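You operate a simulated robot arm through the tools that you are given. There is no shell and no other tool. Be economical: measure what you need, move in short steps, check, and stop when the job is done.

Carry out the task below with a simulated robot arm. There is one attempt and no reset: what you move stays moved.

JOB
Put the pack from the tester in the box with its hour, lid it and switch the tester off.
Fine: load dial back to 10.

Only the result counts: the job must be done as asked and must still hold three seconds after the hand-in. Knocking over, shifting, dropping, spilling or breaking anything else fails it. Lids that push on must go on centred and level and be pressed home; caps that screw on are set level and turned clockwise until they are tight.

ROBOT AND FRAMES
A 6-joint arm with a two-finger parallel gripper, fixed in place. Base frame: the origin is at the foot of the arm, x ahead of it, y to its left, z up; the work surface is at about z = 0.045. Lengths are in m, angles in degrees, forces in N, time in s.
With the tool pointing down near the work surface it reaches from about 0.14 to 0.48 m from the base axis. Its first joint turns from -72.0 to 72.0 degrees. Payload 0.65 kg.
The tool frame sits at the grasp point between the pads (the TCP): z along the fingers, y along the line on which they close. The tips reach 0.025 m beyond it. The gripper opens to 0.076 m. The fingers are 0.018 m wide and 0.01 m thick; the gripper's body (0.036 by 0.078 m) begins 0.045 m behind the TCP.
Orientation is that of the tool frame in the base frame, as a unit quaternion [w, x, y, z]. With the fingers straight down and closing along the base's y, the tool's x points along the base's -x, its y along +y and its z along -z.

CONTROLS
- The arm moves only by the tool arm_command. Its argument "rows" is a list of rows, each an object of numbers (a shift or turn left out is 0, a gripper value left out holds the last): "tx", "ty", "tz": the shift along the tool's x, y, z in m; "rx", "ry", "rz": the turn, a rotation vector about the tool's x, y, z in degrees; "grip": the gripper command, from -1 (fully open) to 1 (shut), values between in proportion. In form: [{"tx": .., "ty": .., "tz": .., "rx": .., "ry": .., "rz": .., "grip": ..}, ...]. A call has 1 to 10 rows; each row shifts and turns the commanded pose from where the row before left it, along the tool's axes as they then stand. A row lasts 0.2 s, in which the tool goes at most 0.05 m and 8.6 degrees; a call with a longer step from one row to the next is refused whole, and so is a gripper value outside its range. A pose out of reach is approached as far as the arm can. The call stops where the force on the tool passes 40 N (or 10 N more than at its start, if that is more) or the arm is blocked; 0.2 s more then pass. Each finger travels about 0.108 m/s and halts on what it meets, pressing with about 22 N; the grip force reading is that of the motor and also rises with nothing between the fingers. The clock runs only during rows and for 0.2 s after the last one: add rows that do not move to give the fingers time. The reply holds the time, the measured pose of the TCP, the force on the tool along the base axes, the opening and the grip force, in the units named above and with some noise, with the torque about the TCP (base axes, N m) and any sound that the robot's microphone picked up.
- Cameras (640 x 400 px; columns grow to the right, rows downward): "scene" is fixed at [0.0709, 0.2931, 0.3873]; the picture's right is [-0.46, -0.89, 0.00], its down [-0.61, 0.32, -0.72] and it looks along [0.64, -0.33, -0.69] (base axes); focal length 214 px, centre (320, 200). "wrist" rides on the gripper at [0.058, 0.011, -0.081] in the tool frame; the picture's right is [-0.18, 0.98, 0.00], its down [-0.75, -0.14, -0.64] and it looks along [-0.63, -0.12, 0.77] (tool axes); focal length 243 px, centre (320, 200).
- capture(camera): a new picture of that camera. It takes no simulated time.
- probe_pixels(camera, pixels): for up to 12 pixels [column, row] of the newest picture of that camera ("zoom" is the newest enlarged one), the place [x, y, z] in the base frame of the surface seen there, good to about 0.002 m, but the place of the scene camera against the robot may be out by one fixed shift of up to 0.012 m in any direction. It takes no simulated time.
- inspect(camera, box): a new picture of the part [left, top, right, bottom] of that camera's present view, enlarged. It takes no simulated time.
- finish_job(): hands the job in; it is judged then, once.

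Keep the steps short. Do not move on a guess: measure, check each grasp and each placing, and mend mistakes. In all there are 80 turns and 34 pictures (those below and enlarged ones count). Leave the gripper open and the arm clear of the work at the hand-in unless told otherwise, and finish with a single line.

The tools are called after "Request:" as a command line: name --argument value ..., lists and objects as JSON in quotes. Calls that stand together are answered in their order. arm_command: Moves the arm, as the interface text tells. Its arguments: {"type":"object","properties":{"rows":{"type":"array"}},"required":["rows"]} The other tools are called the same way: capture (camera) takes a picture; probe_pixels (camera, pixels) gives the place of the surface under pixels of a picture; inspect (camera, box) takes an enlarged picture of a part of a camera's view; finish_job () hands the job in.

At the start:

```text
time_s: 0.0
ee_pos: [0.3205, -0.0299, 0.2906]
ee_rot: [-0.001, -0.001, 1.0, -0.001]
wrist_force: [0.0, 0.7, -0.9]
moment: [0.01, -0.04, 0.01]
opening: 0.0758
gripper_force: 0.0
```

scene: 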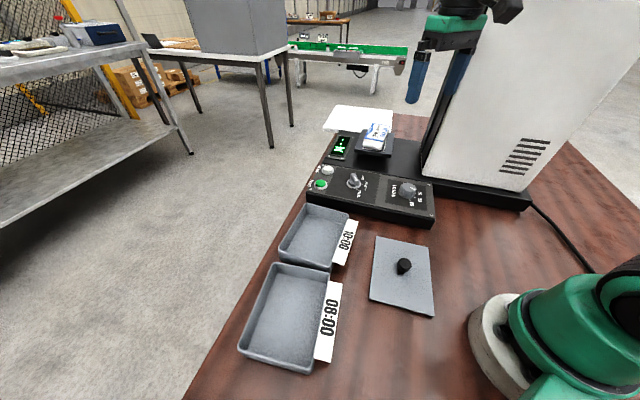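
wrist: 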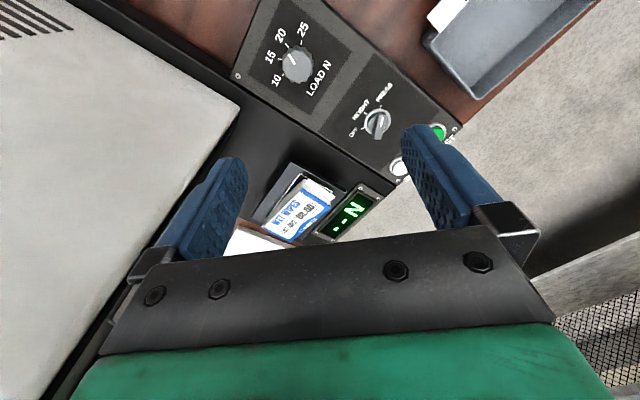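

I see the tester with a pack on its plate, two trays labelled 10:00 and 08:00, and one lid. I'll enlarge the pack and the panel to read them.

Request:
inspect --camera "wrist" --box '[220, 150, 400, 262]'

Request:
inspect --camera "wrist" --box '[230, 0, 470, 150]'

Request:
inspect --camera "scene" --box '[300, 100, 460, 200]'

```text
3.56 times, centred on (310, 206) of wrist
```

zoom: 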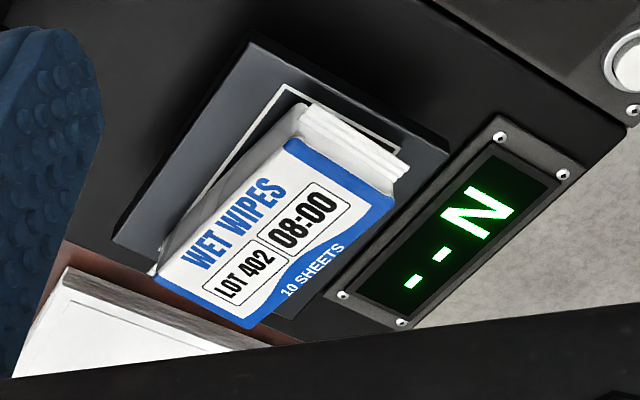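

```text
2.67 times, centred on (350, 75) of wrist
```

zoom: 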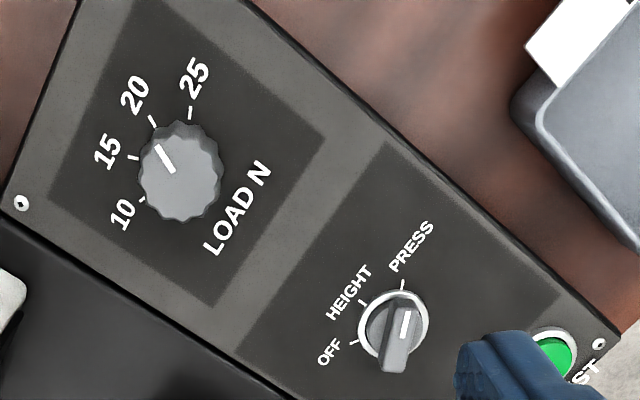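

```text
4.00 times, centred on (380, 150) of scene
```

zoom: 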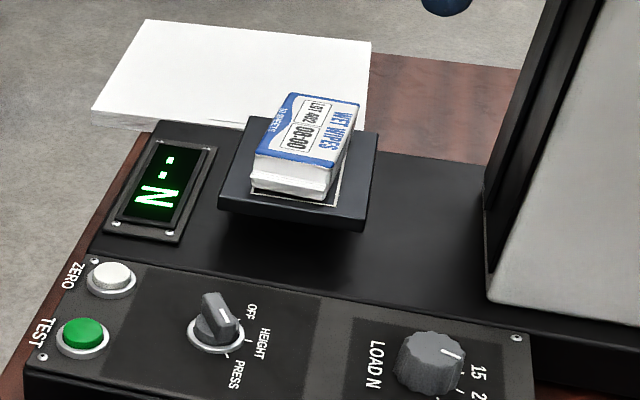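

Pack reads 08:00; the dial points at 20, the selector at PRESS. I'll measure pack, dial, selector in the wrist view, and pack, trays, lid in the scene view (common points give the camera shift).

Request:
probe_pixels --camera "wrist" --pixels '[[297, 65], [378, 124], [302, 192], [329, 205], [294, 237], [267, 227], [299, 212], [292, 165], [255, 215], [320, 110], [250, 140], [437, 131]]'

Request:
probe_pixels --camera "scene" --pixels '[[403, 265], [375, 238], [428, 246], [434, 315], [370, 299], [272, 264], [327, 273], [307, 371], [240, 352], [290, 310], [315, 235], [408, 190]]'

Request:
probe_pixels --camera "zoom" --pixels '[[432, 350], [218, 300], [293, 96], [356, 103], [335, 164], [258, 153], [305, 130], [250, 185], [325, 198], [240, 190], [355, 215], [400, 270]]'

```text
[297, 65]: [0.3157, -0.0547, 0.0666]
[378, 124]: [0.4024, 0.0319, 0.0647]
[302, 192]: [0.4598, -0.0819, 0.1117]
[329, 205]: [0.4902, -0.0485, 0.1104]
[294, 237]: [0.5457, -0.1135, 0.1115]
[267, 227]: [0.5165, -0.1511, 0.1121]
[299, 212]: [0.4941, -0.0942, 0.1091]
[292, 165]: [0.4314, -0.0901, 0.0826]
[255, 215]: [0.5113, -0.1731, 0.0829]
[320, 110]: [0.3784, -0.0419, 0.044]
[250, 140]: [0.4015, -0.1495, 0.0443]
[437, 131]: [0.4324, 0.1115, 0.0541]
```

```text
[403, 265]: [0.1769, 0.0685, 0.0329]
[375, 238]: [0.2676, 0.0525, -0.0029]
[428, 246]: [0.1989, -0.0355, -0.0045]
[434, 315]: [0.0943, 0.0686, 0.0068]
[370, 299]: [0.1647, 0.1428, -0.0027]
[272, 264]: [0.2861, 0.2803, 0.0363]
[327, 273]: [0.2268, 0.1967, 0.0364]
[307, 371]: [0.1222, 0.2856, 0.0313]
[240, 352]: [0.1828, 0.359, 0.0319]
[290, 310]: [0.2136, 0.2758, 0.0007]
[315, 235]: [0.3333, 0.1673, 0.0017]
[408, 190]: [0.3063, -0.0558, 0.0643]
```

```text
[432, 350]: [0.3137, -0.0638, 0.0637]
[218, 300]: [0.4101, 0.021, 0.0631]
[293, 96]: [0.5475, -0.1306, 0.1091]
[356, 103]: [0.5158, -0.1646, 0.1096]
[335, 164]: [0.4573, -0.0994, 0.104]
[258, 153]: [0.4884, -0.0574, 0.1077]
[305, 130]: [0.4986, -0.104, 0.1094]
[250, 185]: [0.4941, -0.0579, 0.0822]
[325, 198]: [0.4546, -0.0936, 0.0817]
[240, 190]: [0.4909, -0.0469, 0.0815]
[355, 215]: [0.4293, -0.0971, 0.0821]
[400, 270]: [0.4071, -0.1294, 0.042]
```

Next I'll measure the table, tower and column around the pack, plus tray and lid details, from the pictures I have.

Request:
probe_pixels --camera "wrist" --pixels '[[100, 130], [180, 80], [235, 105], [215, 95], [150, 30], [220, 155], [400, 60], [480, 60], [450, 20], [360, 150], [250, 240], [210, 135]]'

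Request:
probe_pixels --camera "scene" --pixels '[[430, 150], [425, 170], [450, 100], [460, 60], [520, 60], [350, 320], [350, 280], [460, 260], [330, 315], [345, 250], [437, 30], [500, 150]]'

Request:
inspect --camera "scene" --box '[230, 195, 450, 385]'

```text
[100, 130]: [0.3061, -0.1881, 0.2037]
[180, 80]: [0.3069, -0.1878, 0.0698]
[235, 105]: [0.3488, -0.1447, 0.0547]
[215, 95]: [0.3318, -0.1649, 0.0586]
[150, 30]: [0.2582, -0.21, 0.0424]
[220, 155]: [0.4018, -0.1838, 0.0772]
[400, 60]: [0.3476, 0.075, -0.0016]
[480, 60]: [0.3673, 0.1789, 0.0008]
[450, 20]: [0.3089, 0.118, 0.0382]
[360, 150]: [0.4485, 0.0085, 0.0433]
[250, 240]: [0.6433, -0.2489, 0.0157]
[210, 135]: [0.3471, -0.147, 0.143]
```

```text
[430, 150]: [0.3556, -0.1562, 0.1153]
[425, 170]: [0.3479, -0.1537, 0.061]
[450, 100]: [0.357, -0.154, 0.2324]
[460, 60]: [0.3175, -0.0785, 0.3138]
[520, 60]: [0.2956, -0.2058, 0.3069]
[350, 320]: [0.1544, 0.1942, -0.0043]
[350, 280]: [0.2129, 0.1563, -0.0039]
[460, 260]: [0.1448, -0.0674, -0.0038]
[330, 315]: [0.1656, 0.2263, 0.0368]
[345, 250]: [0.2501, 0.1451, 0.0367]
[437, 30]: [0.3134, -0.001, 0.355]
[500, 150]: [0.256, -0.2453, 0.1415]
```

```text
2.11 times, centred on (340, 290) of scene
```

zoom: 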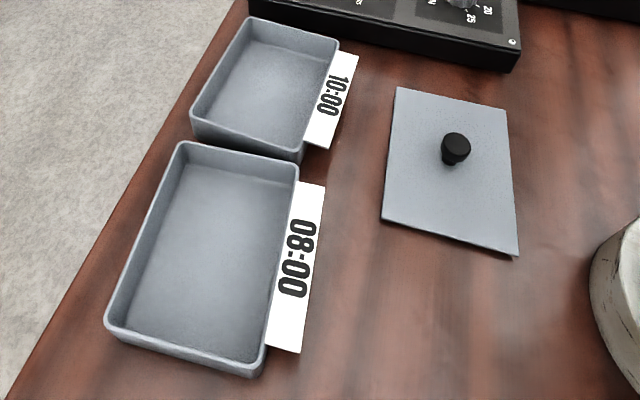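

The table is at z≈0, tray rims ≈0.04. The pack centre is about (0.503, -0.099), with its top at 0.111 and its plate at 0.083. I'll move to a hover short of the pack and turn the gripper about 42° to close across it.

Request:
arm_command --rows '[{"tx": -0.03, "ty": -0.011, "tz": 0.014}, {"tx": -0.03, "ty": -0.011, "tz": 0.014}, {"tx": -0.03, "ty": -0.011, "tz": 0.014}, {"tx": -0.03, "ty": -0.011, "tz": 0.014}, {"tx": -0.03, "ty": -0.011, "tz": 0.014}, {"rz": 8.4}, {"rz": 8.4}, {"rz": 8.4}, {"rz": 8.4}, {"rz": 8.4}]'

Request:
capture --camera "wrist"

```text
time_s: 2.2
ee_pos: [0.453, -0.0813, 0.2113]
ee_rot: [0.0, 0.36, 0.933, 0.001]
wrist_force: [0.4, 0.3, 0.3]
moment: [-0.04, 0.0, 0.0]
opening: 0.0761
gripper_force: 0.0
out of reach, approached as far as the arm can: row 5
```

```text
27 pictures are left
```

wrist: 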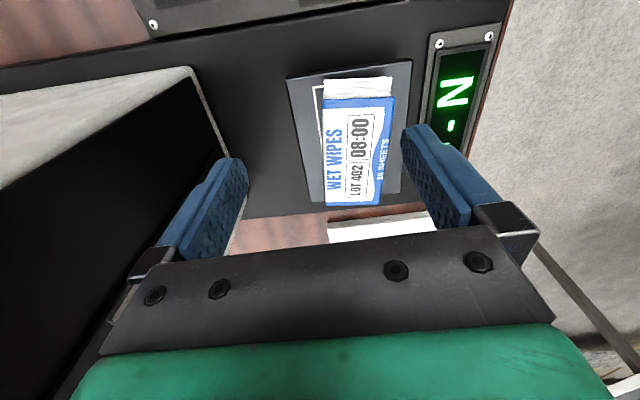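

The arm stopped at r≈0.46, its reach limit at this height. I'll measure the pack's edges from this closer view.

Request:
probe_pixels --camera "wrist" --pixels '[[328, 110], [390, 100], [330, 203], [378, 203], [358, 150], [330, 84], [388, 80], [360, 88], [322, 150], [388, 150], [300, 85], [315, 190]]'

```text
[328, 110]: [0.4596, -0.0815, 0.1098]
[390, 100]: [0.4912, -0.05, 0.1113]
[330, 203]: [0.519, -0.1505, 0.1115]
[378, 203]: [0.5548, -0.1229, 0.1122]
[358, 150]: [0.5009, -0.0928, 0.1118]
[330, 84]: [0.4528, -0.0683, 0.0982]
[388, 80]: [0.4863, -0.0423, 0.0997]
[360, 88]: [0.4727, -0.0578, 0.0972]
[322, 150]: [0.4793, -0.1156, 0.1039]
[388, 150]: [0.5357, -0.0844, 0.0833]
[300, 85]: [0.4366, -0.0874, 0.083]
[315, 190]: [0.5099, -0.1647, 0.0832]
```

Pack long axis is about -49°, so the closing line should be at 41°; I need 6.8° more turn. To reach its middle I'll tilt the fingers outward 16° about the closing axis, which keeps the pads parallel to the pack sides, and then read the pose.

Request:
arm_command --rows '[{"rz": 6.8}, {"ry": -8}, {"ry": -8}, {}]'

```text
time_s: 3.2
ee_pos: [0.4517, -0.0811, 0.2119]
ee_rot: [0.127, 0.409, 0.902, -0.058]
wrist_force: [-0.2, -0.3, 0.8]
moment: [0.01, -0.03, -0.02]
opening: 0.0761
gripper_force: 0.0
```

Tilt reads 16° and the closing line 41°. Now I'll go to (0.500, -0.0945, 0.15), above the pack's middle with the tips clear of its top.

Request:
arm_command --rows '[{"tx": -0.0077, "ty": 0.0092, "tz": 0.0237}, {"tx": -0.0077, "ty": 0.0092, "tz": 0.0237}, {"tx": -0.0078, "ty": 0.0091, "tz": 0.0238}, {}]'

Request:
capture --camera "wrist"

```text
time_s: 4.2
ee_pos: [0.4991, -0.097, 0.1487]
ee_rot: [0.128, 0.409, 0.902, -0.058]
wrist_force: [0.1, -0.2, 0.8]
moment: [0.02, 0.0, 0.01]
opening: 0.0758
gripper_force: 0.1
```

```text
26 pictures are left
```

wrist: 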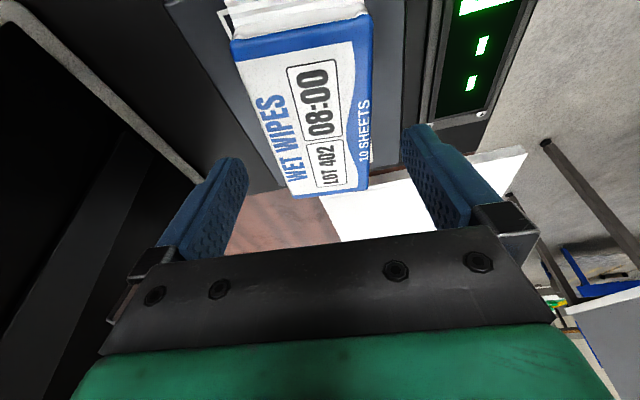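

Reach is fine. I'll check the pack's edges again from this view before descending.

Request:
probe_pixels --camera "wrist" --pixels '[[233, 44], [370, 16], [297, 194], [366, 186], [262, 120], [352, 110], [310, 100], [390, 150], [120, 120], [190, 190]]'

```text
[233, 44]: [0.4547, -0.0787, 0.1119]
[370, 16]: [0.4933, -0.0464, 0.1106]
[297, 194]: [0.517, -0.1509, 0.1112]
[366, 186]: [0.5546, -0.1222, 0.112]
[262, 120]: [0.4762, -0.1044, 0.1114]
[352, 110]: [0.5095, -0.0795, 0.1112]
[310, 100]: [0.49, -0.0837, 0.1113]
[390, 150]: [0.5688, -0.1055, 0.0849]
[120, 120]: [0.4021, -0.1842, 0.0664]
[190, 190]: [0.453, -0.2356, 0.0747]
```

Pack width is about 0.049, and I'm within 3 mm of its centre line. I'll correct that, descend straight to z≈0.112 and close.

Request:
arm_command --rows '[{"ty": 0.0025}, {"tx": 0.0034, "tz": 0.0118}, {"tx": 0.0034, "tz": 0.0118}, {"tx": 0.0034, "tz": 0.0117}, {}, {"grip": 1}, {"grip": 1}, {"grip": 1}]'

```text
time_s: 6.0
ee_pos: [0.5018, -0.0934, 0.1123]
ee_rot: [0.128, 0.409, 0.902, -0.057]
wrist_force: [1.3, -0.1, 0.4]
moment: [-0.02, 0.0, -0.02]
opening: 0.0558
gripper_force: 22.0
```

Grip shows 22 N at 0.056 opening, so the pack is held. I'll lift 40 mm straight up and check.

Request:
arm_command --rows '[{"tx": -0.0037, "tz": -0.0128}, {"tx": -0.0037, "tz": -0.0128}, {"tx": -0.0037, "tz": -0.0128}, {}]'

Request:
capture --camera "wrist"

```text
time_s: 7.0
ee_pos: [0.5014, -0.0948, 0.1535]
ee_rot: [0.128, 0.409, 0.901, -0.058]
wrist_force: [-0.3, -0.2, 0.4]
moment: [0.0, -0.02, -0.01]
opening: 0.0
gripper_force: 21.5
```

```text
25 pictures are left
```

wrist: 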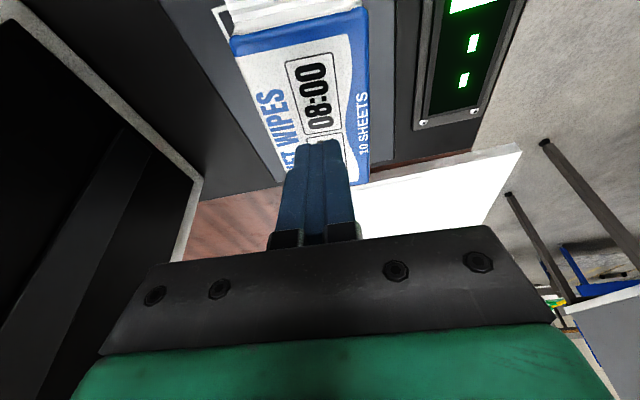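

The fingers shut fully: the pack slipped out and lies about where it was. I'll look at it closely, especially its side profile, and find out why.

Request:
inspect --camera "scene" --box '[330, 105, 430, 168]'

Request:
probe_pixels --camera "wrist" --pixels '[[233, 44], [366, 16], [277, 178], [364, 184], [262, 120], [370, 100], [225, 10], [250, 120], [240, 100], [380, 100], [368, 60], [245, 95]]'

```text
6.35 times, centred on (380, 136) of scene
```

zoom: 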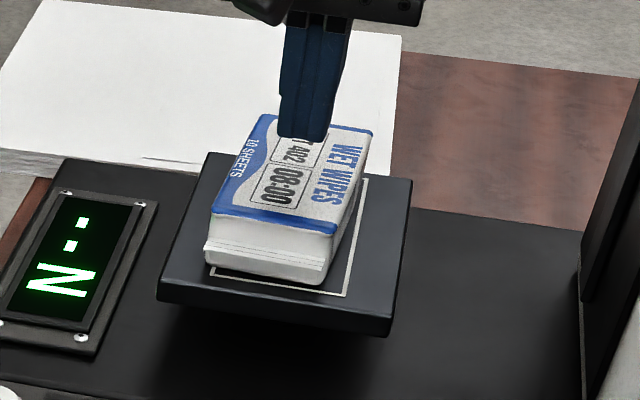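

```text
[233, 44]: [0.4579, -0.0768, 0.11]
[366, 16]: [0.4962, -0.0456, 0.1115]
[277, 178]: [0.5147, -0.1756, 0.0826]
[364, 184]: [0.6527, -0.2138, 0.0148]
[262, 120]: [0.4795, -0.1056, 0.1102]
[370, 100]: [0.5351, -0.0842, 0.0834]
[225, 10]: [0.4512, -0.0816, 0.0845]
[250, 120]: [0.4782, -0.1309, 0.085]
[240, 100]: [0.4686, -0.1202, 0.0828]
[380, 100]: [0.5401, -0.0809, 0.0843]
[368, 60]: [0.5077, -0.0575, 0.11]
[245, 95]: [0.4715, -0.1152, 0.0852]
```

The pack is still upright on the plate. I'll probe the enlarged view for its side profile (top edge, mid, foot) to see whether it tapers.

Request:
probe_pixels --camera "zoom" --pixels '[[208, 258], [210, 245], [214, 215], [212, 208], [320, 280], [326, 262], [334, 240], [335, 226], [343, 235], [352, 215], [348, 240], [270, 262]]'

Request:
inspect --camera "wrist" --box '[200, 0, 400, 125]'

```text
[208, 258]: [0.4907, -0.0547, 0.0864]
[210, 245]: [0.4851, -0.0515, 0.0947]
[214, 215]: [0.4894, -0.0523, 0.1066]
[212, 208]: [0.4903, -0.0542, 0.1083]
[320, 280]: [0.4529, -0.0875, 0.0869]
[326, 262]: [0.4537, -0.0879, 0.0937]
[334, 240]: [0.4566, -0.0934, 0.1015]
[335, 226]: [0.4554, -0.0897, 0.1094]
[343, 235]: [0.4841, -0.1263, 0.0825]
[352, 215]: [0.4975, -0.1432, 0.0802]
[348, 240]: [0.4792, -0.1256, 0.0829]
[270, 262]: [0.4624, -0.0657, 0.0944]
```

```text
3.20 times, centred on (300, 62) of wrist
```

zoom: 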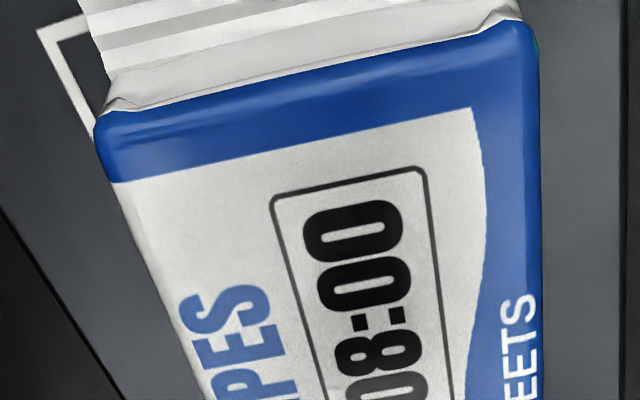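

The pack has upright sides about 0.050 wide, aligned with the fingers, so the earlier grip at 0.056 was probably on a bulge and too high. I'll open, centre better, go about 2 mm lower, close, and take a picture before lifting.

Request:
arm_command --rows '[{"grip": -1}, {"grip": -1}, {"tx": -0.0039, "ty": 0.002, "tz": 0.0011}, {"tx": 0.004, "tz": 0.0138}, {"tx": 0.004, "tz": 0.0138}, {"tx": 0.0039, "tz": 0.0138}, {}, {}]'

Request:
capture --camera "wrist"

```text
time_s: 8.9
ee_pos: [0.506, -0.0945, 0.11]
ee_rot: [0.127, 0.409, 0.902, -0.058]
wrist_force: [0.2, 1.7, 9.0]
moment: [0.08, -0.05, -0.11]
opening: 0.0762
gripper_force: 0.0
stopped in row 8: the force on the tool passed its limit at 41 N (the readings are from after the stop); the commanded pose is now the measured one
```

```text
22 pictures are left
```

wrist: 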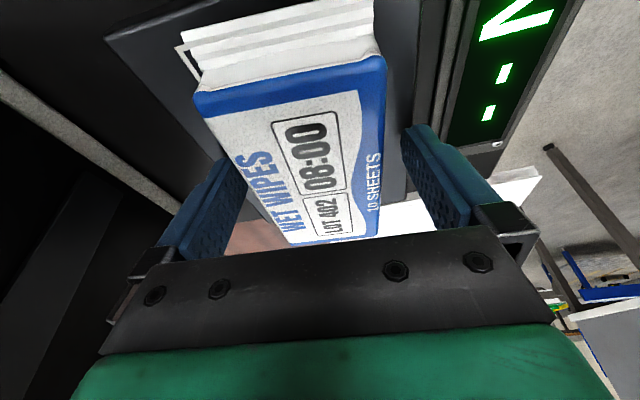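

The tips touched the plate (41 N) and the pack is well aligned between the pads. I'll rise 1.5 mm, close, and read.

Request:
arm_command --rows '[{"tx": -0.0005, "tz": -0.0017}, {}, {"grip": 1}, {"grip": 1}, {"grip": 1}, {"grip": 1}]'

Request:
capture --camera "wrist"

```text
time_s: 10.3
ee_pos: [0.5059, -0.0954, 0.1131]
ee_rot: [0.127, 0.409, 0.902, -0.058]
wrist_force: [-0.2, -0.2, 0.2]
moment: [-0.05, -0.06, -0.04]
opening: 0.0555
gripper_force: 21.9
```

```text
21 pictures are left
```

wrist: 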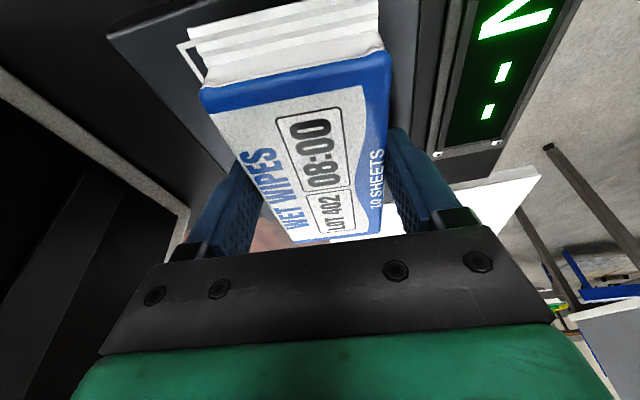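

Again 0.0555 at full grip force. I'll lift gently by 6 mm and read the opening.

Request:
arm_command --rows '[{"tx": -0.0004, "tz": -0.0015}, {"tx": -0.0004, "tz": -0.0015}, {"tx": -0.0004, "tz": -0.0015}, {"tx": -0.0004, "tz": -0.0015}, {}]'

Request:
capture --camera "wrist"

```text
time_s: 11.5
ee_pos: [0.5058, -0.0948, 0.1195]
ee_rot: [0.128, 0.409, 0.902, -0.058]
wrist_force: [-0.2, -0.2, -0.5]
moment: [-0.01, 0.0, 0.0]
opening: 0.0557
gripper_force: 21.5
```

```text
20 pictures are left
```

wrist: 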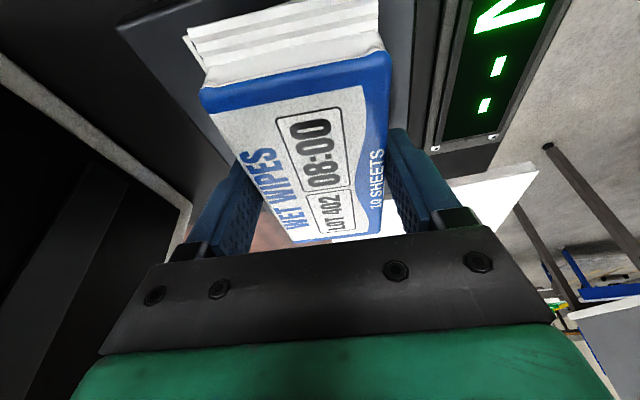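

The pack came up with the fingers and stayed aligned. I'll continue slowly, up 16 mm, and recheck.

Request:
arm_command --rows '[{"tx": -0.0005, "tz": -0.002}, {"tx": -0.0008, "tz": -0.003}, {"tx": -0.001, "tz": -0.004}, {"tx": -0.001, "tz": -0.004}, {"tx": -0.0008, "tz": -0.003}, {}]'

```text
time_s: 12.9
ee_pos: [0.5053, -0.0964, 0.1354]
ee_rot: [0.128, 0.409, 0.902, -0.059]
wrist_force: [-0.7, 0.2, -0.5]
moment: [-0.01, 0.02, -0.01]
opening: 0.0556
gripper_force: 21.9
```

Still held (0.0556). Now I'll travel horizontally towards the 08:00 tray with gentle ramps.

Request:
arm_command --rows '[{"tx": 0.0038, "ty": 0.0002, "tz": -0.0011}, {"tx": 0.0077, "ty": 0.0004, "tz": -0.0022}, {"tx": 0.0096, "ty": 0.0006, "tz": -0.0028}, {"tx": 0.0115, "ty": 0.0007, "tz": -0.0033}, {"tx": 0.0115, "ty": 0.0007, "tz": -0.0033}, {"tx": 0.0115, "ty": 0.0007, "tz": -0.0033}, {"tx": 0.0115, "ty": 0.0007, "tz": -0.0033}, {"tx": 0.0096, "ty": 0.0006, "tz": -0.0028}, {"tx": 0.0058, "ty": 0.0003, "tz": -0.0017}, {}]'

```text
time_s: 15.1
ee_pos: [0.4531, -0.0278, 0.1351]
ee_rot: [0.127, 0.409, 0.902, -0.058]
wrist_force: [0.9, 0.5, -1.5]
moment: [-0.03, -0.02, 0.01]
opening: 0.0553
gripper_force: 22.2
```

Held, and the height is right. I'll go on along the same line, somewhat faster with ramps.

Request:
arm_command --rows '[{"tx": 0.0077, "ty": 0.0004, "tz": -0.0022}, {"tx": 0.0144, "ty": 0.0008, "tz": -0.0041}, {"tx": 0.0192, "ty": 0.0011, "tz": -0.0055}, {"tx": 0.0192, "ty": 0.0011, "tz": -0.0055}, {"tx": 0.0192, "ty": 0.0011, "tz": -0.0055}, {"tx": 0.0192, "ty": 0.0011, "tz": -0.0055}, {"tx": 0.0192, "ty": 0.0011, "tz": -0.0055}, {"tx": 0.0144, "ty": 0.0008, "tz": -0.0041}, {"tx": 0.0077, "ty": 0.0004, "tz": -0.0022}, {}]'

Request:
arm_command --rows '[{"tx": 0.0077, "ty": 0.0004, "tz": -0.0022}, {"tx": 0.0144, "ty": 0.0008, "tz": -0.0041}, {"tx": 0.0192, "ty": 0.0011, "tz": -0.0055}, {"tx": 0.0192, "ty": 0.0011, "tz": -0.0055}, {"tx": 0.0192, "ty": 0.0011, "tz": -0.0055}, {"tx": 0.0192, "ty": 0.0011, "tz": -0.0055}, {"tx": 0.0144, "ty": 0.0008, "tz": -0.0041}, {"tx": 0.0077, "ty": 0.0004, "tz": -0.0022}, {}]'

Request:
capture --camera "wrist"

```text
time_s: 17.3
ee_pos: [0.3616, 0.0882, 0.136]
ee_rot: [0.127, 0.409, 0.902, -0.057]
wrist_force: [0.3, -0.7, -0.7]
moment: [-0.01, -0.02, -0.01]
opening: 0.0557
gripper_force: 22.0
```

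```text
time_s: 19.3
ee_pos: [0.2852, 0.1868, 0.1346]
ee_rot: [0.127, 0.41, 0.901, -0.059]
wrist_force: [1.0, -0.2, -0.9]
moment: [0.03, 0.0, -0.01]
opening: 0.0554
gripper_force: 22.3
```

```text
19 pictures are left
```

wrist: 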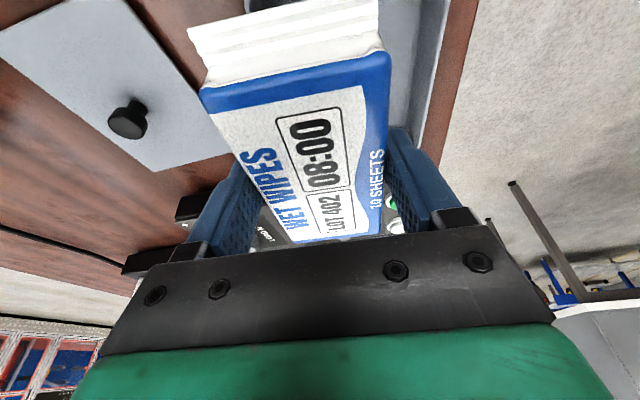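

The pack is held securely and the lid with its knob is visible. I'll probe the lid in this view to confirm the scene-camera shift, and enlarge the scene around the tray to compare.

Request:
probe_pixels --camera "wrist" --pixels '[[127, 118], [226, 150], [155, 168], [5, 38], [110, 60], [145, 160], [410, 100], [425, 30], [440, 100], [50, 180]]'

Request:
inspect --camera "scene" --box '[200, 180, 480, 380]'

```text
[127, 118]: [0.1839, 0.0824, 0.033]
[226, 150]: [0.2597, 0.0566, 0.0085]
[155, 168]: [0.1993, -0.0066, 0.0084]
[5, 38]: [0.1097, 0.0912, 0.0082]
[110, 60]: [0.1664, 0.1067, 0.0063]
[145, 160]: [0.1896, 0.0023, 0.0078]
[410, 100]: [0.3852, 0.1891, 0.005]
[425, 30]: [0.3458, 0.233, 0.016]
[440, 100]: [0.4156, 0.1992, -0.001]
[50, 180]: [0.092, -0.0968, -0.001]
```

```text
2.00 times, centred on (340, 280) of scene
```

zoom: 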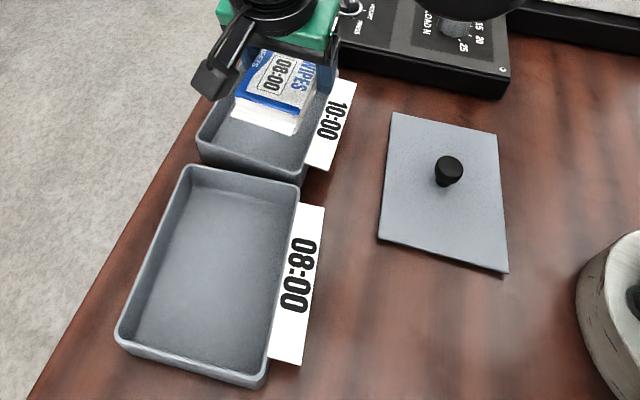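

Lid top is at z≈0.008, its knob top at (0.184, 0.082, 0.033). Now I'll probe tray rim corners and the lid in the enlarged scene view.

Request:
probe_pixels --camera "zoom" --pixels '[[187, 167], [298, 189], [263, 381], [119, 339], [181, 190], [288, 206], [130, 335], [258, 375], [449, 164], [393, 114], [496, 133], [381, 238]]'

Request:
probe_pixels --camera "zoom" --pixels '[[215, 270], [200, 220], [165, 330], [250, 350], [507, 265], [447, 160], [293, 280], [150, 255], [280, 280], [240, 177], [190, 362], [303, 180]]'

```text
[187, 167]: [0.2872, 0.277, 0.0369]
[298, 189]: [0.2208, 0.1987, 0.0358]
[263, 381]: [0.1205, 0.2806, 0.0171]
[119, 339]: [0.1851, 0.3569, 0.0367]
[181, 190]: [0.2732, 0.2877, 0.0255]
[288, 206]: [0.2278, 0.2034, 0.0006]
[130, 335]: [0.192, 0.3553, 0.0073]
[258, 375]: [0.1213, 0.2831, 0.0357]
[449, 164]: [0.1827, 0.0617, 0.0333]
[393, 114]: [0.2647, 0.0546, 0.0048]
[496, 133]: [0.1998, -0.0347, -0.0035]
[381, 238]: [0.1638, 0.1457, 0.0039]
```

```text
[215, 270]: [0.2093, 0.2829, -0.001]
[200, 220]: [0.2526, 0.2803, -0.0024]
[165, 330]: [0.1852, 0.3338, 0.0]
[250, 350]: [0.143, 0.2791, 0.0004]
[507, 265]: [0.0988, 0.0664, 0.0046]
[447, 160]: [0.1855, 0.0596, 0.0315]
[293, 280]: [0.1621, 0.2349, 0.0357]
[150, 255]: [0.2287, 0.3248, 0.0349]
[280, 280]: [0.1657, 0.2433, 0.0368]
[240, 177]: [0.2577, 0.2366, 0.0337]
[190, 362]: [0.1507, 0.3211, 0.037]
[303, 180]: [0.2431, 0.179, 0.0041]
```

Tray centre comes out near (0.204, 0.29) with its long axis at about -39°. I'll probe the held pack in the last wrist picture to learn where its ends are relative to the TCP.

Request:
probe_pixels --camera "wrist" --pixels '[[204, 100], [388, 62], [292, 238], [378, 228], [190, 32], [376, 4], [208, 78], [380, 40], [285, 58], [280, 20], [300, 150]]'

```text
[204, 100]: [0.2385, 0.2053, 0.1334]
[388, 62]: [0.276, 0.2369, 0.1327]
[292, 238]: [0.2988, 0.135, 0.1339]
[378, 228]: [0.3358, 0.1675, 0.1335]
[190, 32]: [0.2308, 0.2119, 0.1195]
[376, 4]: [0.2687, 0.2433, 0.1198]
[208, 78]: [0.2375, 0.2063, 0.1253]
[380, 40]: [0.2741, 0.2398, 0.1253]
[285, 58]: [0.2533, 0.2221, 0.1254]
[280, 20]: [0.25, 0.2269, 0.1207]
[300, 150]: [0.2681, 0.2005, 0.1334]
```

The pack is centred at the TCP, half-length 0.056, bottom about 30 mm below. I'll turn 10° about the vertical and move over the tray centre.

Request:
arm_command --rows '[{"rx": -1.38, "rz": -4.81}, {"rx": -1.38, "rz": -4.81}, {"tx": 0.0074, "ty": 0.0018, "tz": -0.0021}, {"tx": 0.0148, "ty": 0.0036, "tz": -0.0043}, {"tx": 0.0198, "ty": 0.0048, "tz": -0.0057}, {"tx": 0.0198, "ty": 0.0048, "tz": -0.0057}, {"tx": 0.0198, "ty": 0.0048, "tz": -0.0057}, {"tx": 0.0198, "ty": 0.0048, "tz": -0.0057}, {"tx": 0.0148, "ty": 0.0036, "tz": -0.0043}, {"tx": 0.0074, "ty": 0.0018, "tz": -0.0021}]'

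Request:
capture --camera "wrist"

Request:
capture --camera "scene"

```text
time_s: 21.5
ee_pos: [0.2023, 0.2922, 0.1333]
ee_rot: [0.132, 0.329, 0.934, -0.047]
wrist_force: [0.5, -0.4, -1.2]
moment: [0.0, -0.02, -0.01]
opening: 0.0554
gripper_force: 21.9
```

```text
17 pictures are left
```

wrist: 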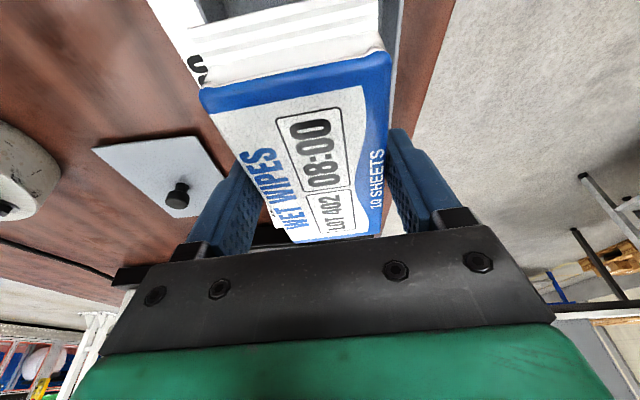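

```text
16 pictures are left
```

scene: 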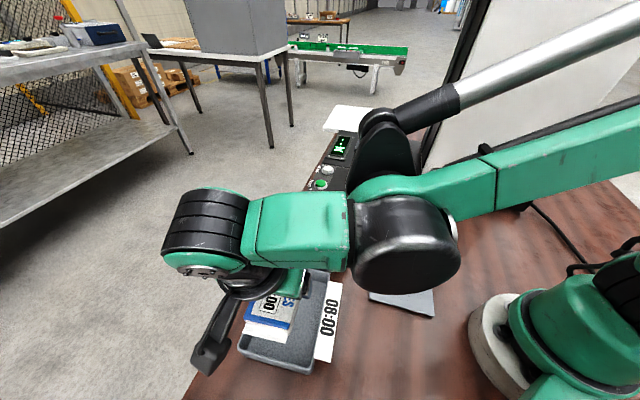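

I'll compare pack and tray in the same camera: probe the tray rim next to the pack in the wrist view, and the pack corners in an enlarged scene view.

Request:
probe_pixels --camera "wrist" --pixels '[[396, 40], [392, 90], [402, 40], [400, 100], [393, 10], [195, 5], [222, 5], [245, 5], [215, 15], [404, 10], [388, 20]]'

Request:
inspect --camera "scene" --box '[220, 260, 348, 380]'

```text
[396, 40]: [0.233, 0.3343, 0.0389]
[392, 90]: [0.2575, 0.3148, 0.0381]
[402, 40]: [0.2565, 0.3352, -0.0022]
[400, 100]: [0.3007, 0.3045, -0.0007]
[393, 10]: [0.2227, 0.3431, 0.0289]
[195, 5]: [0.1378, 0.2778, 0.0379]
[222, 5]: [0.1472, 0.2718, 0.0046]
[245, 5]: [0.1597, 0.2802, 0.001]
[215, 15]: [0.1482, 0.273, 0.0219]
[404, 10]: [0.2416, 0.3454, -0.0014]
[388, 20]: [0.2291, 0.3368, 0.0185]
```

```text
3.33 times, centred on (284, 320) of scene
```

zoom: 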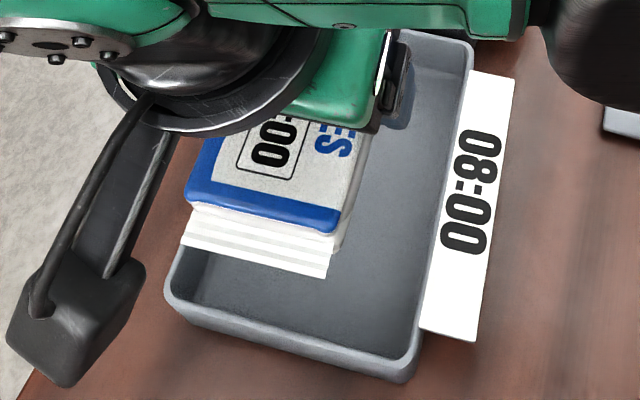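

Across the width the TCP is centred (0.3545 vs 0.355). Now I check along the length using the scene view.

Request:
probe_pixels --camera "zoom" --pixels '[[184, 242], [324, 273], [192, 202], [336, 226], [176, 305], [400, 363], [290, 340], [398, 345], [190, 298], [468, 50], [420, 36], [258, 260]]'

```text
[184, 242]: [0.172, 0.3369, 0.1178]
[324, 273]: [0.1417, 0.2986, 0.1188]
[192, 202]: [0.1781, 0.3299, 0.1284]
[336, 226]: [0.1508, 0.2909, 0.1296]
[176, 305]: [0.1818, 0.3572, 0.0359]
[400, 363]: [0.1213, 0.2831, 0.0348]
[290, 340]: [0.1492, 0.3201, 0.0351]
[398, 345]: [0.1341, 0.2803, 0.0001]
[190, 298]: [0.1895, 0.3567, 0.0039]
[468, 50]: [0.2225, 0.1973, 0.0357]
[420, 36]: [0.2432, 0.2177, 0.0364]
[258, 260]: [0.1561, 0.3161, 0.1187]
```

The pack needs +5 mm along the tray's length. I'll make that shift, then descend slowly to just above the tray floor.

Request:
arm_command --rows '[{"tx": -0.0048, "tz": 0.0014}, {"tx": 0.0034, "tz": 0.0119}, {"tx": 0.0034, "tz": 0.0119}, {"tx": 0.0034, "tz": 0.0119}, {"tx": 0.0034, "tz": 0.0119}, {"tx": 0.0034, "tz": 0.0119}, {"tx": 0.0034, "tz": 0.0119}, {"tx": 0.0017, "tz": 0.006}, {}]'

Request:
capture --camera "wrist"

```text
time_s: 23.5
ee_pos: [0.2073, 0.2872, 0.0532]
ee_rot: [0.133, 0.329, 0.934, -0.047]
wrist_force: [0.1, -0.4, 0.5]
moment: [0.02, -0.01, 0.01]
opening: 0.0556
gripper_force: 22.0
```

```text
14 pictures are left
```

wrist: 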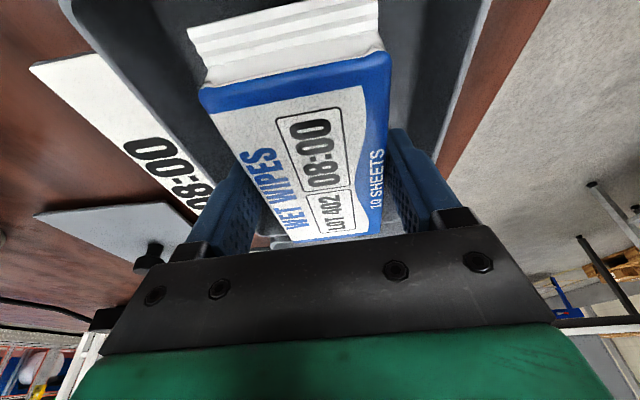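

Pack sits squarely inside the walls. I'll lower the last ~20 mm, then open only partly (to ~0.064) so the fingers don't push the walls.

Request:
arm_command --rows '[{"tx": 0.0018, "tz": 0.0063}, {"tx": 0.0018, "tz": 0.0063}, {"tx": 0.0014, "tz": 0.005}, {"tx": 0.0006, "tz": 0.002}, {}]'

```text
time_s: 24.7
ee_pos: [0.2074, 0.2868, 0.0336]
ee_rot: [0.133, 0.329, 0.934, -0.046]
wrist_force: [-0.7, -0.3, -0.3]
moment: [0.01, -0.04, 0.01]
opening: 0.0552
gripper_force: 22.2
```

No contact yet at z 0.0336. I'll ease down 2 mm more, then release partly.

Request:
arm_command --rows '[{"tx": 0.0003, "tz": 0.001}, {"tx": 0.0003, "tz": 0.001}, {}, {"grip": -0.68}, {"grip": -0.68}, {}]'

```text
time_s: 26.1
ee_pos: [0.2064, 0.2871, 0.0321]
ee_rot: [0.132, 0.329, 0.934, -0.046]
wrist_force: [0.5, -0.1, -0.2]
moment: [0.04, 0.04, -0.01]
opening: 0.0636
gripper_force: 0.1
```

Opened to 0.0636 cleanly. I'll rise straight up 120 mm and look.

Request:
arm_command --rows '[{"tx": -0.0014, "tz": -0.0048}, {"tx": -0.0041, "tz": -0.0144}, {"tx": -0.0055, "tz": -0.0192}, {"tx": -0.0055, "tz": -0.0192}, {"tx": -0.0055, "tz": -0.0192}, {"tx": -0.0055, "tz": -0.0192}, {"tx": -0.0055, "tz": -0.0192}]'

Request:
capture --camera "wrist"

```text
time_s: 27.7
ee_pos: [0.2074, 0.2871, 0.1526]
ee_rot: [0.133, 0.329, 0.934, -0.046]
wrist_force: [-0.7, -1.3, -0.5]
moment: [0.0, -0.03, -0.04]
opening: 0.0637
gripper_force: 0.2
```

```text
13 pictures are left
```

wrist: 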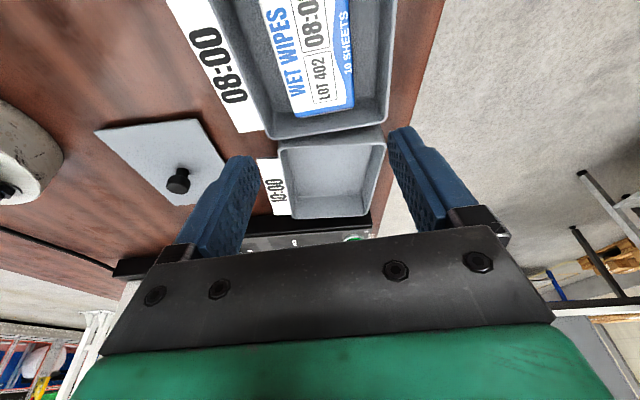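

The pack lies flat in the 08:00 tray. I'll probe its far rim corners, sides and the lid from here for exact robot-frame positions.

Request:
probe_pixels --camera "wrist" --pixels '[[268, 135], [386, 119], [330, 126], [392, 40], [396, 10], [250, 80], [228, 30], [330, 133], [382, 60], [310, 60], [340, 100]]'

Request:
probe_pixels --camera "wrist" --pixels '[[178, 172], [172, 182], [97, 132], [196, 121], [228, 158], [165, 200], [178, 178], [150, 130], [130, 165], [190, 175], [183, 195], [215, 165]]'

```text
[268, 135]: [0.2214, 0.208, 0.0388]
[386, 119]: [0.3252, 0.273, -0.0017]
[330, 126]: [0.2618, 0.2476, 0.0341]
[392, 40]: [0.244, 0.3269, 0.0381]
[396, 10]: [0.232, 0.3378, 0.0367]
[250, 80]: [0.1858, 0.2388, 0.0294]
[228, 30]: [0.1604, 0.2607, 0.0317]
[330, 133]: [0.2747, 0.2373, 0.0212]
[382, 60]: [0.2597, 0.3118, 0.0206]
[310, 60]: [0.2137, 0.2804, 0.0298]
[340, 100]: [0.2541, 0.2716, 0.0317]
```

```text
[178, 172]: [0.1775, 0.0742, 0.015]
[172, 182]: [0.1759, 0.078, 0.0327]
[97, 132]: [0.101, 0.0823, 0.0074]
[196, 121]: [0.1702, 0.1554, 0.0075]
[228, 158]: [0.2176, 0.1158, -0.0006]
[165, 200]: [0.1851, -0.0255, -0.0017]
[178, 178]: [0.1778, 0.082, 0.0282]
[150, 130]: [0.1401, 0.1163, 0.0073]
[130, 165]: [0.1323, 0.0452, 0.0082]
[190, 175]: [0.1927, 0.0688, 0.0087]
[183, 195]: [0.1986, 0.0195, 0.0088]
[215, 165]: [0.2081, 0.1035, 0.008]
```

Now I'll straighten the tool to vertical, rise 60 mm and back off 30 mm to see the whole tray for the lid target.

Request:
arm_command --rows '[{"ry": 8, "grip": -1}, {"ry": 7.9}, {"tx": 0.015, "tz": -0.03}, {"tx": 0.015, "tz": -0.03}, {}]'

Request:
capture --camera "wrist"

```text
time_s: 28.9
ee_pos: [0.1819, 0.3076, 0.213]
ee_rot: [0.002, 0.332, 0.943, 0.0]
wrist_force: [0.4, -1.1, -0.2]
moment: [0.02, -0.02, 0.01]
opening: 0.0758
gripper_force: 0.0
```

```text
12 pictures are left
```

wrist: 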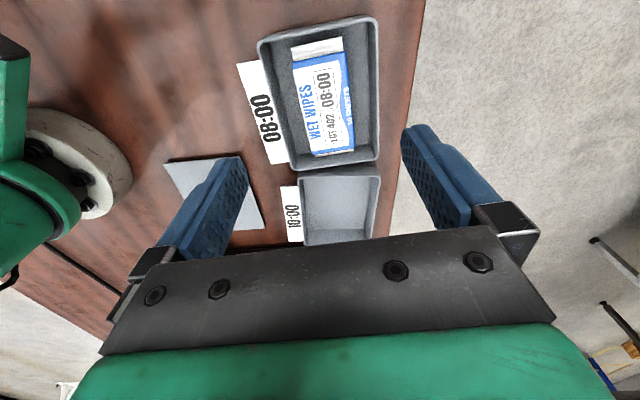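

The whole tray is in view. I'll enlarge it for accurate rim points.

Request:
inspect --camera "wrist" --box '[236, 5, 396, 180]'

```text
2.29 times, centred on (316, 92) of wrist
```

zoom: 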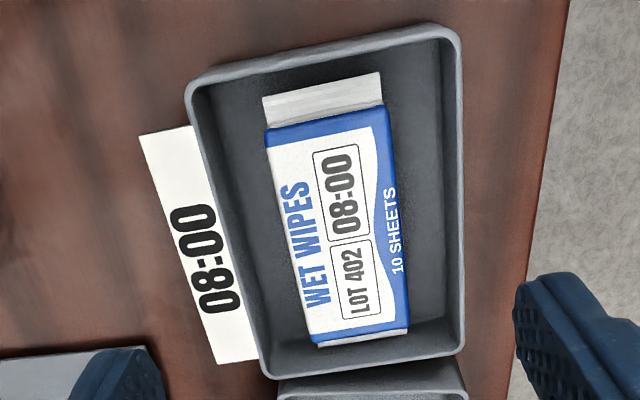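

I'll probe the rim's top on all four sides plus the pack top.

Request:
probe_pixels --camera "zoom" --pixels '[[270, 72], [390, 46], [208, 150], [234, 260], [459, 100], [461, 260], [310, 373], [410, 359], [330, 150], [360, 320], [325, 68], [440, 200]]'

Request:
probe_pixels --camera "zoom" --pixels '[[270, 78], [390, 52], [205, 150], [231, 260], [456, 100], [457, 260], [310, 369], [410, 355], [211, 150], [238, 260], [463, 100], [465, 260]]'

```text
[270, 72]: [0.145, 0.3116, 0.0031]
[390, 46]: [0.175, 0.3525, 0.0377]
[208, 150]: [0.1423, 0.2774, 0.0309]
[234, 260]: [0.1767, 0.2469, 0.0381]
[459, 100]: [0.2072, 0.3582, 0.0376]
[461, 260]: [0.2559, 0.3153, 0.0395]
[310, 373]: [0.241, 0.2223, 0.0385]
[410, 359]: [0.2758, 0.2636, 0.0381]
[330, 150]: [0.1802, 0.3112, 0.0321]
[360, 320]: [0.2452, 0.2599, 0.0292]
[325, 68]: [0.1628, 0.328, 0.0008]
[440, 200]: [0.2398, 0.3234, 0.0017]
```

```text
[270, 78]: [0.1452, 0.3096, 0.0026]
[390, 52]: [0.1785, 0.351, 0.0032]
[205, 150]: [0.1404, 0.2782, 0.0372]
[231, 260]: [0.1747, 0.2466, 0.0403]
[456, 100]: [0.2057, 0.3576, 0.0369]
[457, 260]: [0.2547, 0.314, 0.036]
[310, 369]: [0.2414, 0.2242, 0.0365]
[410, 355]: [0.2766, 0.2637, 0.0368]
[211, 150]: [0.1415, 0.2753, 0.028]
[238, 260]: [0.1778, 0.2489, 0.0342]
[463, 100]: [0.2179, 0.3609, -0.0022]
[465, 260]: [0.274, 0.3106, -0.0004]
```

Rim height is 0.0385, long axis about -41°. The near rim needs more points.

Request:
probe_pixels --camera "zoom" --pixels '[[240, 72], [300, 60], [360, 46], [420, 34], [240, 76], [300, 63], [360, 50], [420, 38], [350, 366], [440, 353], [380, 363], [280, 376]]'

```text
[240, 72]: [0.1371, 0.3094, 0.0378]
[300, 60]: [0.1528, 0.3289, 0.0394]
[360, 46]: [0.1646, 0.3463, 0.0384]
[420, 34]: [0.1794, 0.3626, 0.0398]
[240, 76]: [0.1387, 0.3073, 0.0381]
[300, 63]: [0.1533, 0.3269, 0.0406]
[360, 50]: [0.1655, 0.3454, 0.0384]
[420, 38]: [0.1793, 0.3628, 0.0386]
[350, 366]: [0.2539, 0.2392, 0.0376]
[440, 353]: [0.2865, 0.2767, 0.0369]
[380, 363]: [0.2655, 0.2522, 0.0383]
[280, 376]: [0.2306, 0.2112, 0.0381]
```

Tray centre is (0.2076, 0.2889), long axis about -40.5°. Next I'll move at this height to look down at the lid.

Request:
arm_command --rows '[{"tx": -0.0199, "ty": -0.03055}, {"tx": -0.0199, "ty": -0.03055}, {"tx": -0.0199, "ty": -0.03055}, {"tx": -0.0199, "ty": -0.03055}, {"tx": -0.0199, "ty": -0.03055}, {"tx": -0.0199, "ty": -0.03055}, {}]'

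Request:
inspect --camera "wrist" --box '[200, 0, 440, 200]'

```text
time_s: 30.5
ee_pos: [0.1623, 0.0889, 0.2137]
ee_rot: [0.001, 0.332, 0.943, -0.001]
wrist_force: [0.2, -0.6, 0.2]
moment: [-0.03, -0.03, -0.04]
opening: 0.0761
gripper_force: 0.1
```

```text
2.00 times, centred on (320, 100) of wrist
```

zoom: 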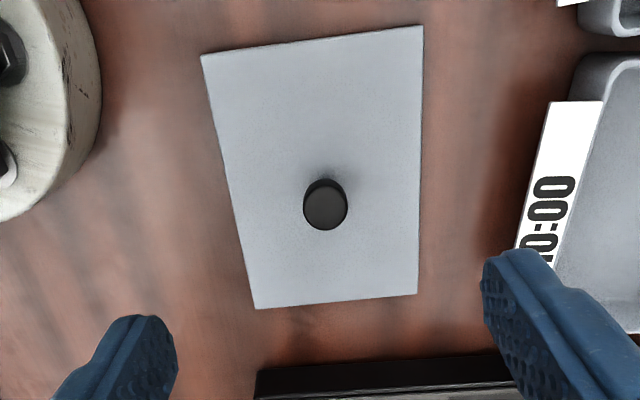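

The lid is fully in view. I'll probe its corners, edges and knob.

Request:
probe_pixels --camera "zoom" --pixels '[[206, 62], [418, 32], [412, 290], [260, 303], [326, 208], [310, 210], [341, 206], [325, 226], [325, 192], [315, 185], [335, 185], [330, 20]]'

Request:
probe_pixels --camera "zoom" --pixels '[[204, 54], [422, 26], [418, 293], [256, 308], [300, 46], [300, 304], [230, 180], [421, 160], [304, 208], [346, 204], [322, 182], [326, 230]]'

```text
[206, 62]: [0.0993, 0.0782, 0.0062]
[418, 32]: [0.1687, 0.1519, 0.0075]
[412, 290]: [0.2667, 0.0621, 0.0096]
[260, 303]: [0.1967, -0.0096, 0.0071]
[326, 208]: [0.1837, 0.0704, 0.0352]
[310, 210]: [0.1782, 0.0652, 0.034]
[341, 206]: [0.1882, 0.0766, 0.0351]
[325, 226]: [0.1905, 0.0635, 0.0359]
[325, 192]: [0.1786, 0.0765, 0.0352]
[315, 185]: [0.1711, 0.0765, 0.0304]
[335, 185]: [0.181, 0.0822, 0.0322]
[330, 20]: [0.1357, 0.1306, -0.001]
```

```text
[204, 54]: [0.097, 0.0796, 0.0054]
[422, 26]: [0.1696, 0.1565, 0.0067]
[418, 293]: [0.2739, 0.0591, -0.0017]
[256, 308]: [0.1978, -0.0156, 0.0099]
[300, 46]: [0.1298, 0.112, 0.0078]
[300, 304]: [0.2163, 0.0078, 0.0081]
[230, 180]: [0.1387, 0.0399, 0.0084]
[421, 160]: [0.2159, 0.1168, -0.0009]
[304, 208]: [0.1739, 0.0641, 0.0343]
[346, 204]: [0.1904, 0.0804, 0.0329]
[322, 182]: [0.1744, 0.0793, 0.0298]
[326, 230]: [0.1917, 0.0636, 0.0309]
```

Lid centre is (0.1829, 0.0707) at -43°, knob centre (0.1837, 0.0705), Ø≈0.023, top 0.0355. I'll move over the knob and descend to z 0.07.

Request:
arm_command --rows '[{"tx": -0.0282, "ty": -0.0009}, {"tz": 0.036}, {"tz": 0.036}, {"tz": 0.036}, {"tz": 0.036}, {}]'

Request:
capture --camera "wrist"

```text
time_s: 31.9
ee_pos: [0.1836, 0.0708, 0.0682]
ee_rot: [0.002, 0.332, 0.943, 0.0]
wrist_force: [0.1, -1.0, -0.5]
moment: [0.02, 0.0, 0.01]
opening: 0.076
gripper_force: 0.0
```

```text
9 pictures are left
```

wrist: 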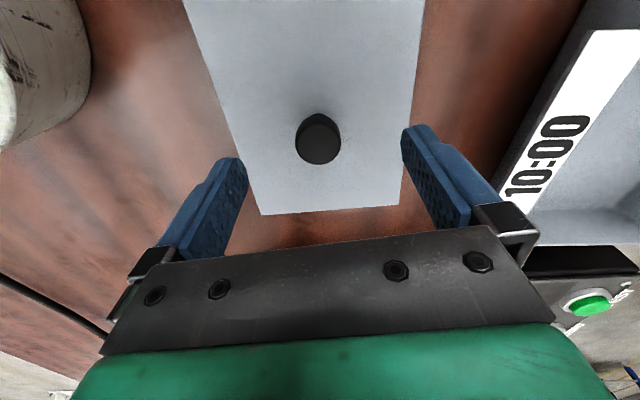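

The knob is centred between the fingers. I'll descend to z 0.036 and close on it.

Request:
arm_command --rows '[{"tz": 0.012}, {"tz": 0.012}, {"tz": 0.0082}, {}, {"grip": 1}, {"grip": 1}, {"grip": 1}, {"grip": 1}]'

```text
time_s: 33.7
ee_pos: [0.1837, 0.0716, 0.0366]
ee_rot: [0.002, 0.332, 0.943, -0.001]
wrist_force: [-0.4, -0.6, 0.2]
moment: [0.01, -0.01, 0.01]
opening: 0.0228
gripper_force: 21.9
```

Gripped at 0.0228. I'll lift gently 73 mm.

Request:
arm_command --rows '[{"tz": -0.003}, {"tz": -0.006}, {"tz": -0.01}, {"tz": -0.014}, {"tz": -0.014}, {"tz": -0.012}, {"tz": -0.009}, {"tz": -0.005}, {}]'

Request:
inspect --camera "wrist" --box '[160, 0, 480, 200]'

```text
time_s: 35.7
ee_pos: [0.1838, 0.071, 0.1102]
ee_rot: [0.002, 0.332, 0.943, -0.001]
wrist_force: [-0.2, 0.3, -1.3]
moment: [0.0, 0.02, -0.01]
opening: 0.023
gripper_force: 22.0
```

```text
2.00 times, centred on (320, 100) of wrist
```

zoom: 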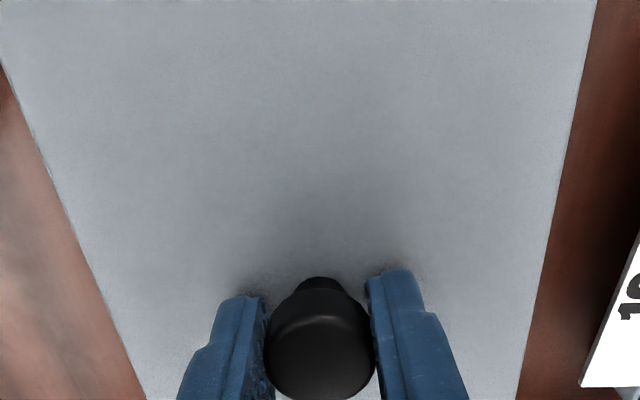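

The lid is lifted. I'll probe it for level and for its angle relative to the tool.

Request:
probe_pixels --camera "zoom" --pixels '[[30, 120], [68, 200], [110, 300], [140, 380], [588, 60], [572, 150], [550, 260], [524, 380], [300, 20], [300, 200], [120, 150], [500, 150]]'

```text
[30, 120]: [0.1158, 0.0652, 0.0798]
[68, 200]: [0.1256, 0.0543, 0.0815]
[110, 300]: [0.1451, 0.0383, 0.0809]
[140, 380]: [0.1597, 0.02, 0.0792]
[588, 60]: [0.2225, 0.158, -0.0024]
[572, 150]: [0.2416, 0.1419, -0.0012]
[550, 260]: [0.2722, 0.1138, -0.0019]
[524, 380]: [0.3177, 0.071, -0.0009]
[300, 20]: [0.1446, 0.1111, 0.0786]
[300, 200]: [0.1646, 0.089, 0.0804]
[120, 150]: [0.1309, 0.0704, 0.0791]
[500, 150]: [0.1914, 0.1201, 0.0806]
```

The lid hangs level (0.079–0.081) at about -43°, while the tray is at -40°. I'll turn +3.1° and carry it gently over the tray.

Request:
arm_command --rows '[{"rz": -3.1, "tx": 0.0, "ty": 0.0}, {"tx": 0.0054, "ty": 0.0096}, {"tx": 0.0075, "ty": 0.0134}, {"tx": 0.0086, "ty": 0.0153}, {"tx": 0.0086, "ty": 0.0153}, {"tx": 0.0086, "ty": 0.0153}, {"tx": 0.0086, "ty": 0.0153}, {"tx": 0.0086, "ty": 0.0153}, {"tx": 0.0086, "ty": 0.0153}, {"tx": 0.0086, "ty": 0.0153}]'

Request:
arm_command --rows '[{"tx": 0.0086, "ty": 0.0153}, {"tx": 0.0086, "ty": 0.0153}, {"tx": 0.0075, "ty": 0.0134}, {"tx": 0.0054, "ty": 0.0096}, {"tx": 0.0032, "ty": 0.0057}, {}]'

```text
time_s: 37.9
ee_pos: [0.1993, 0.2179, 0.1077]
ee_rot: [0.001, 0.306, 0.952, 0.0]
wrist_force: [0.0, -0.2, -1.1]
moment: [-0.02, 0.01, -0.01]
opening: 0.0229
gripper_force: 21.6
```

```text
time_s: 39.3
ee_pos: [0.2081, 0.2858, 0.1081]
ee_rot: [0.002, 0.306, 0.952, 0.0]
wrist_force: [-0.5, -0.6, -0.9]
moment: [-0.01, 0.01, 0.03]
opening: 0.0229
gripper_force: 21.8
```

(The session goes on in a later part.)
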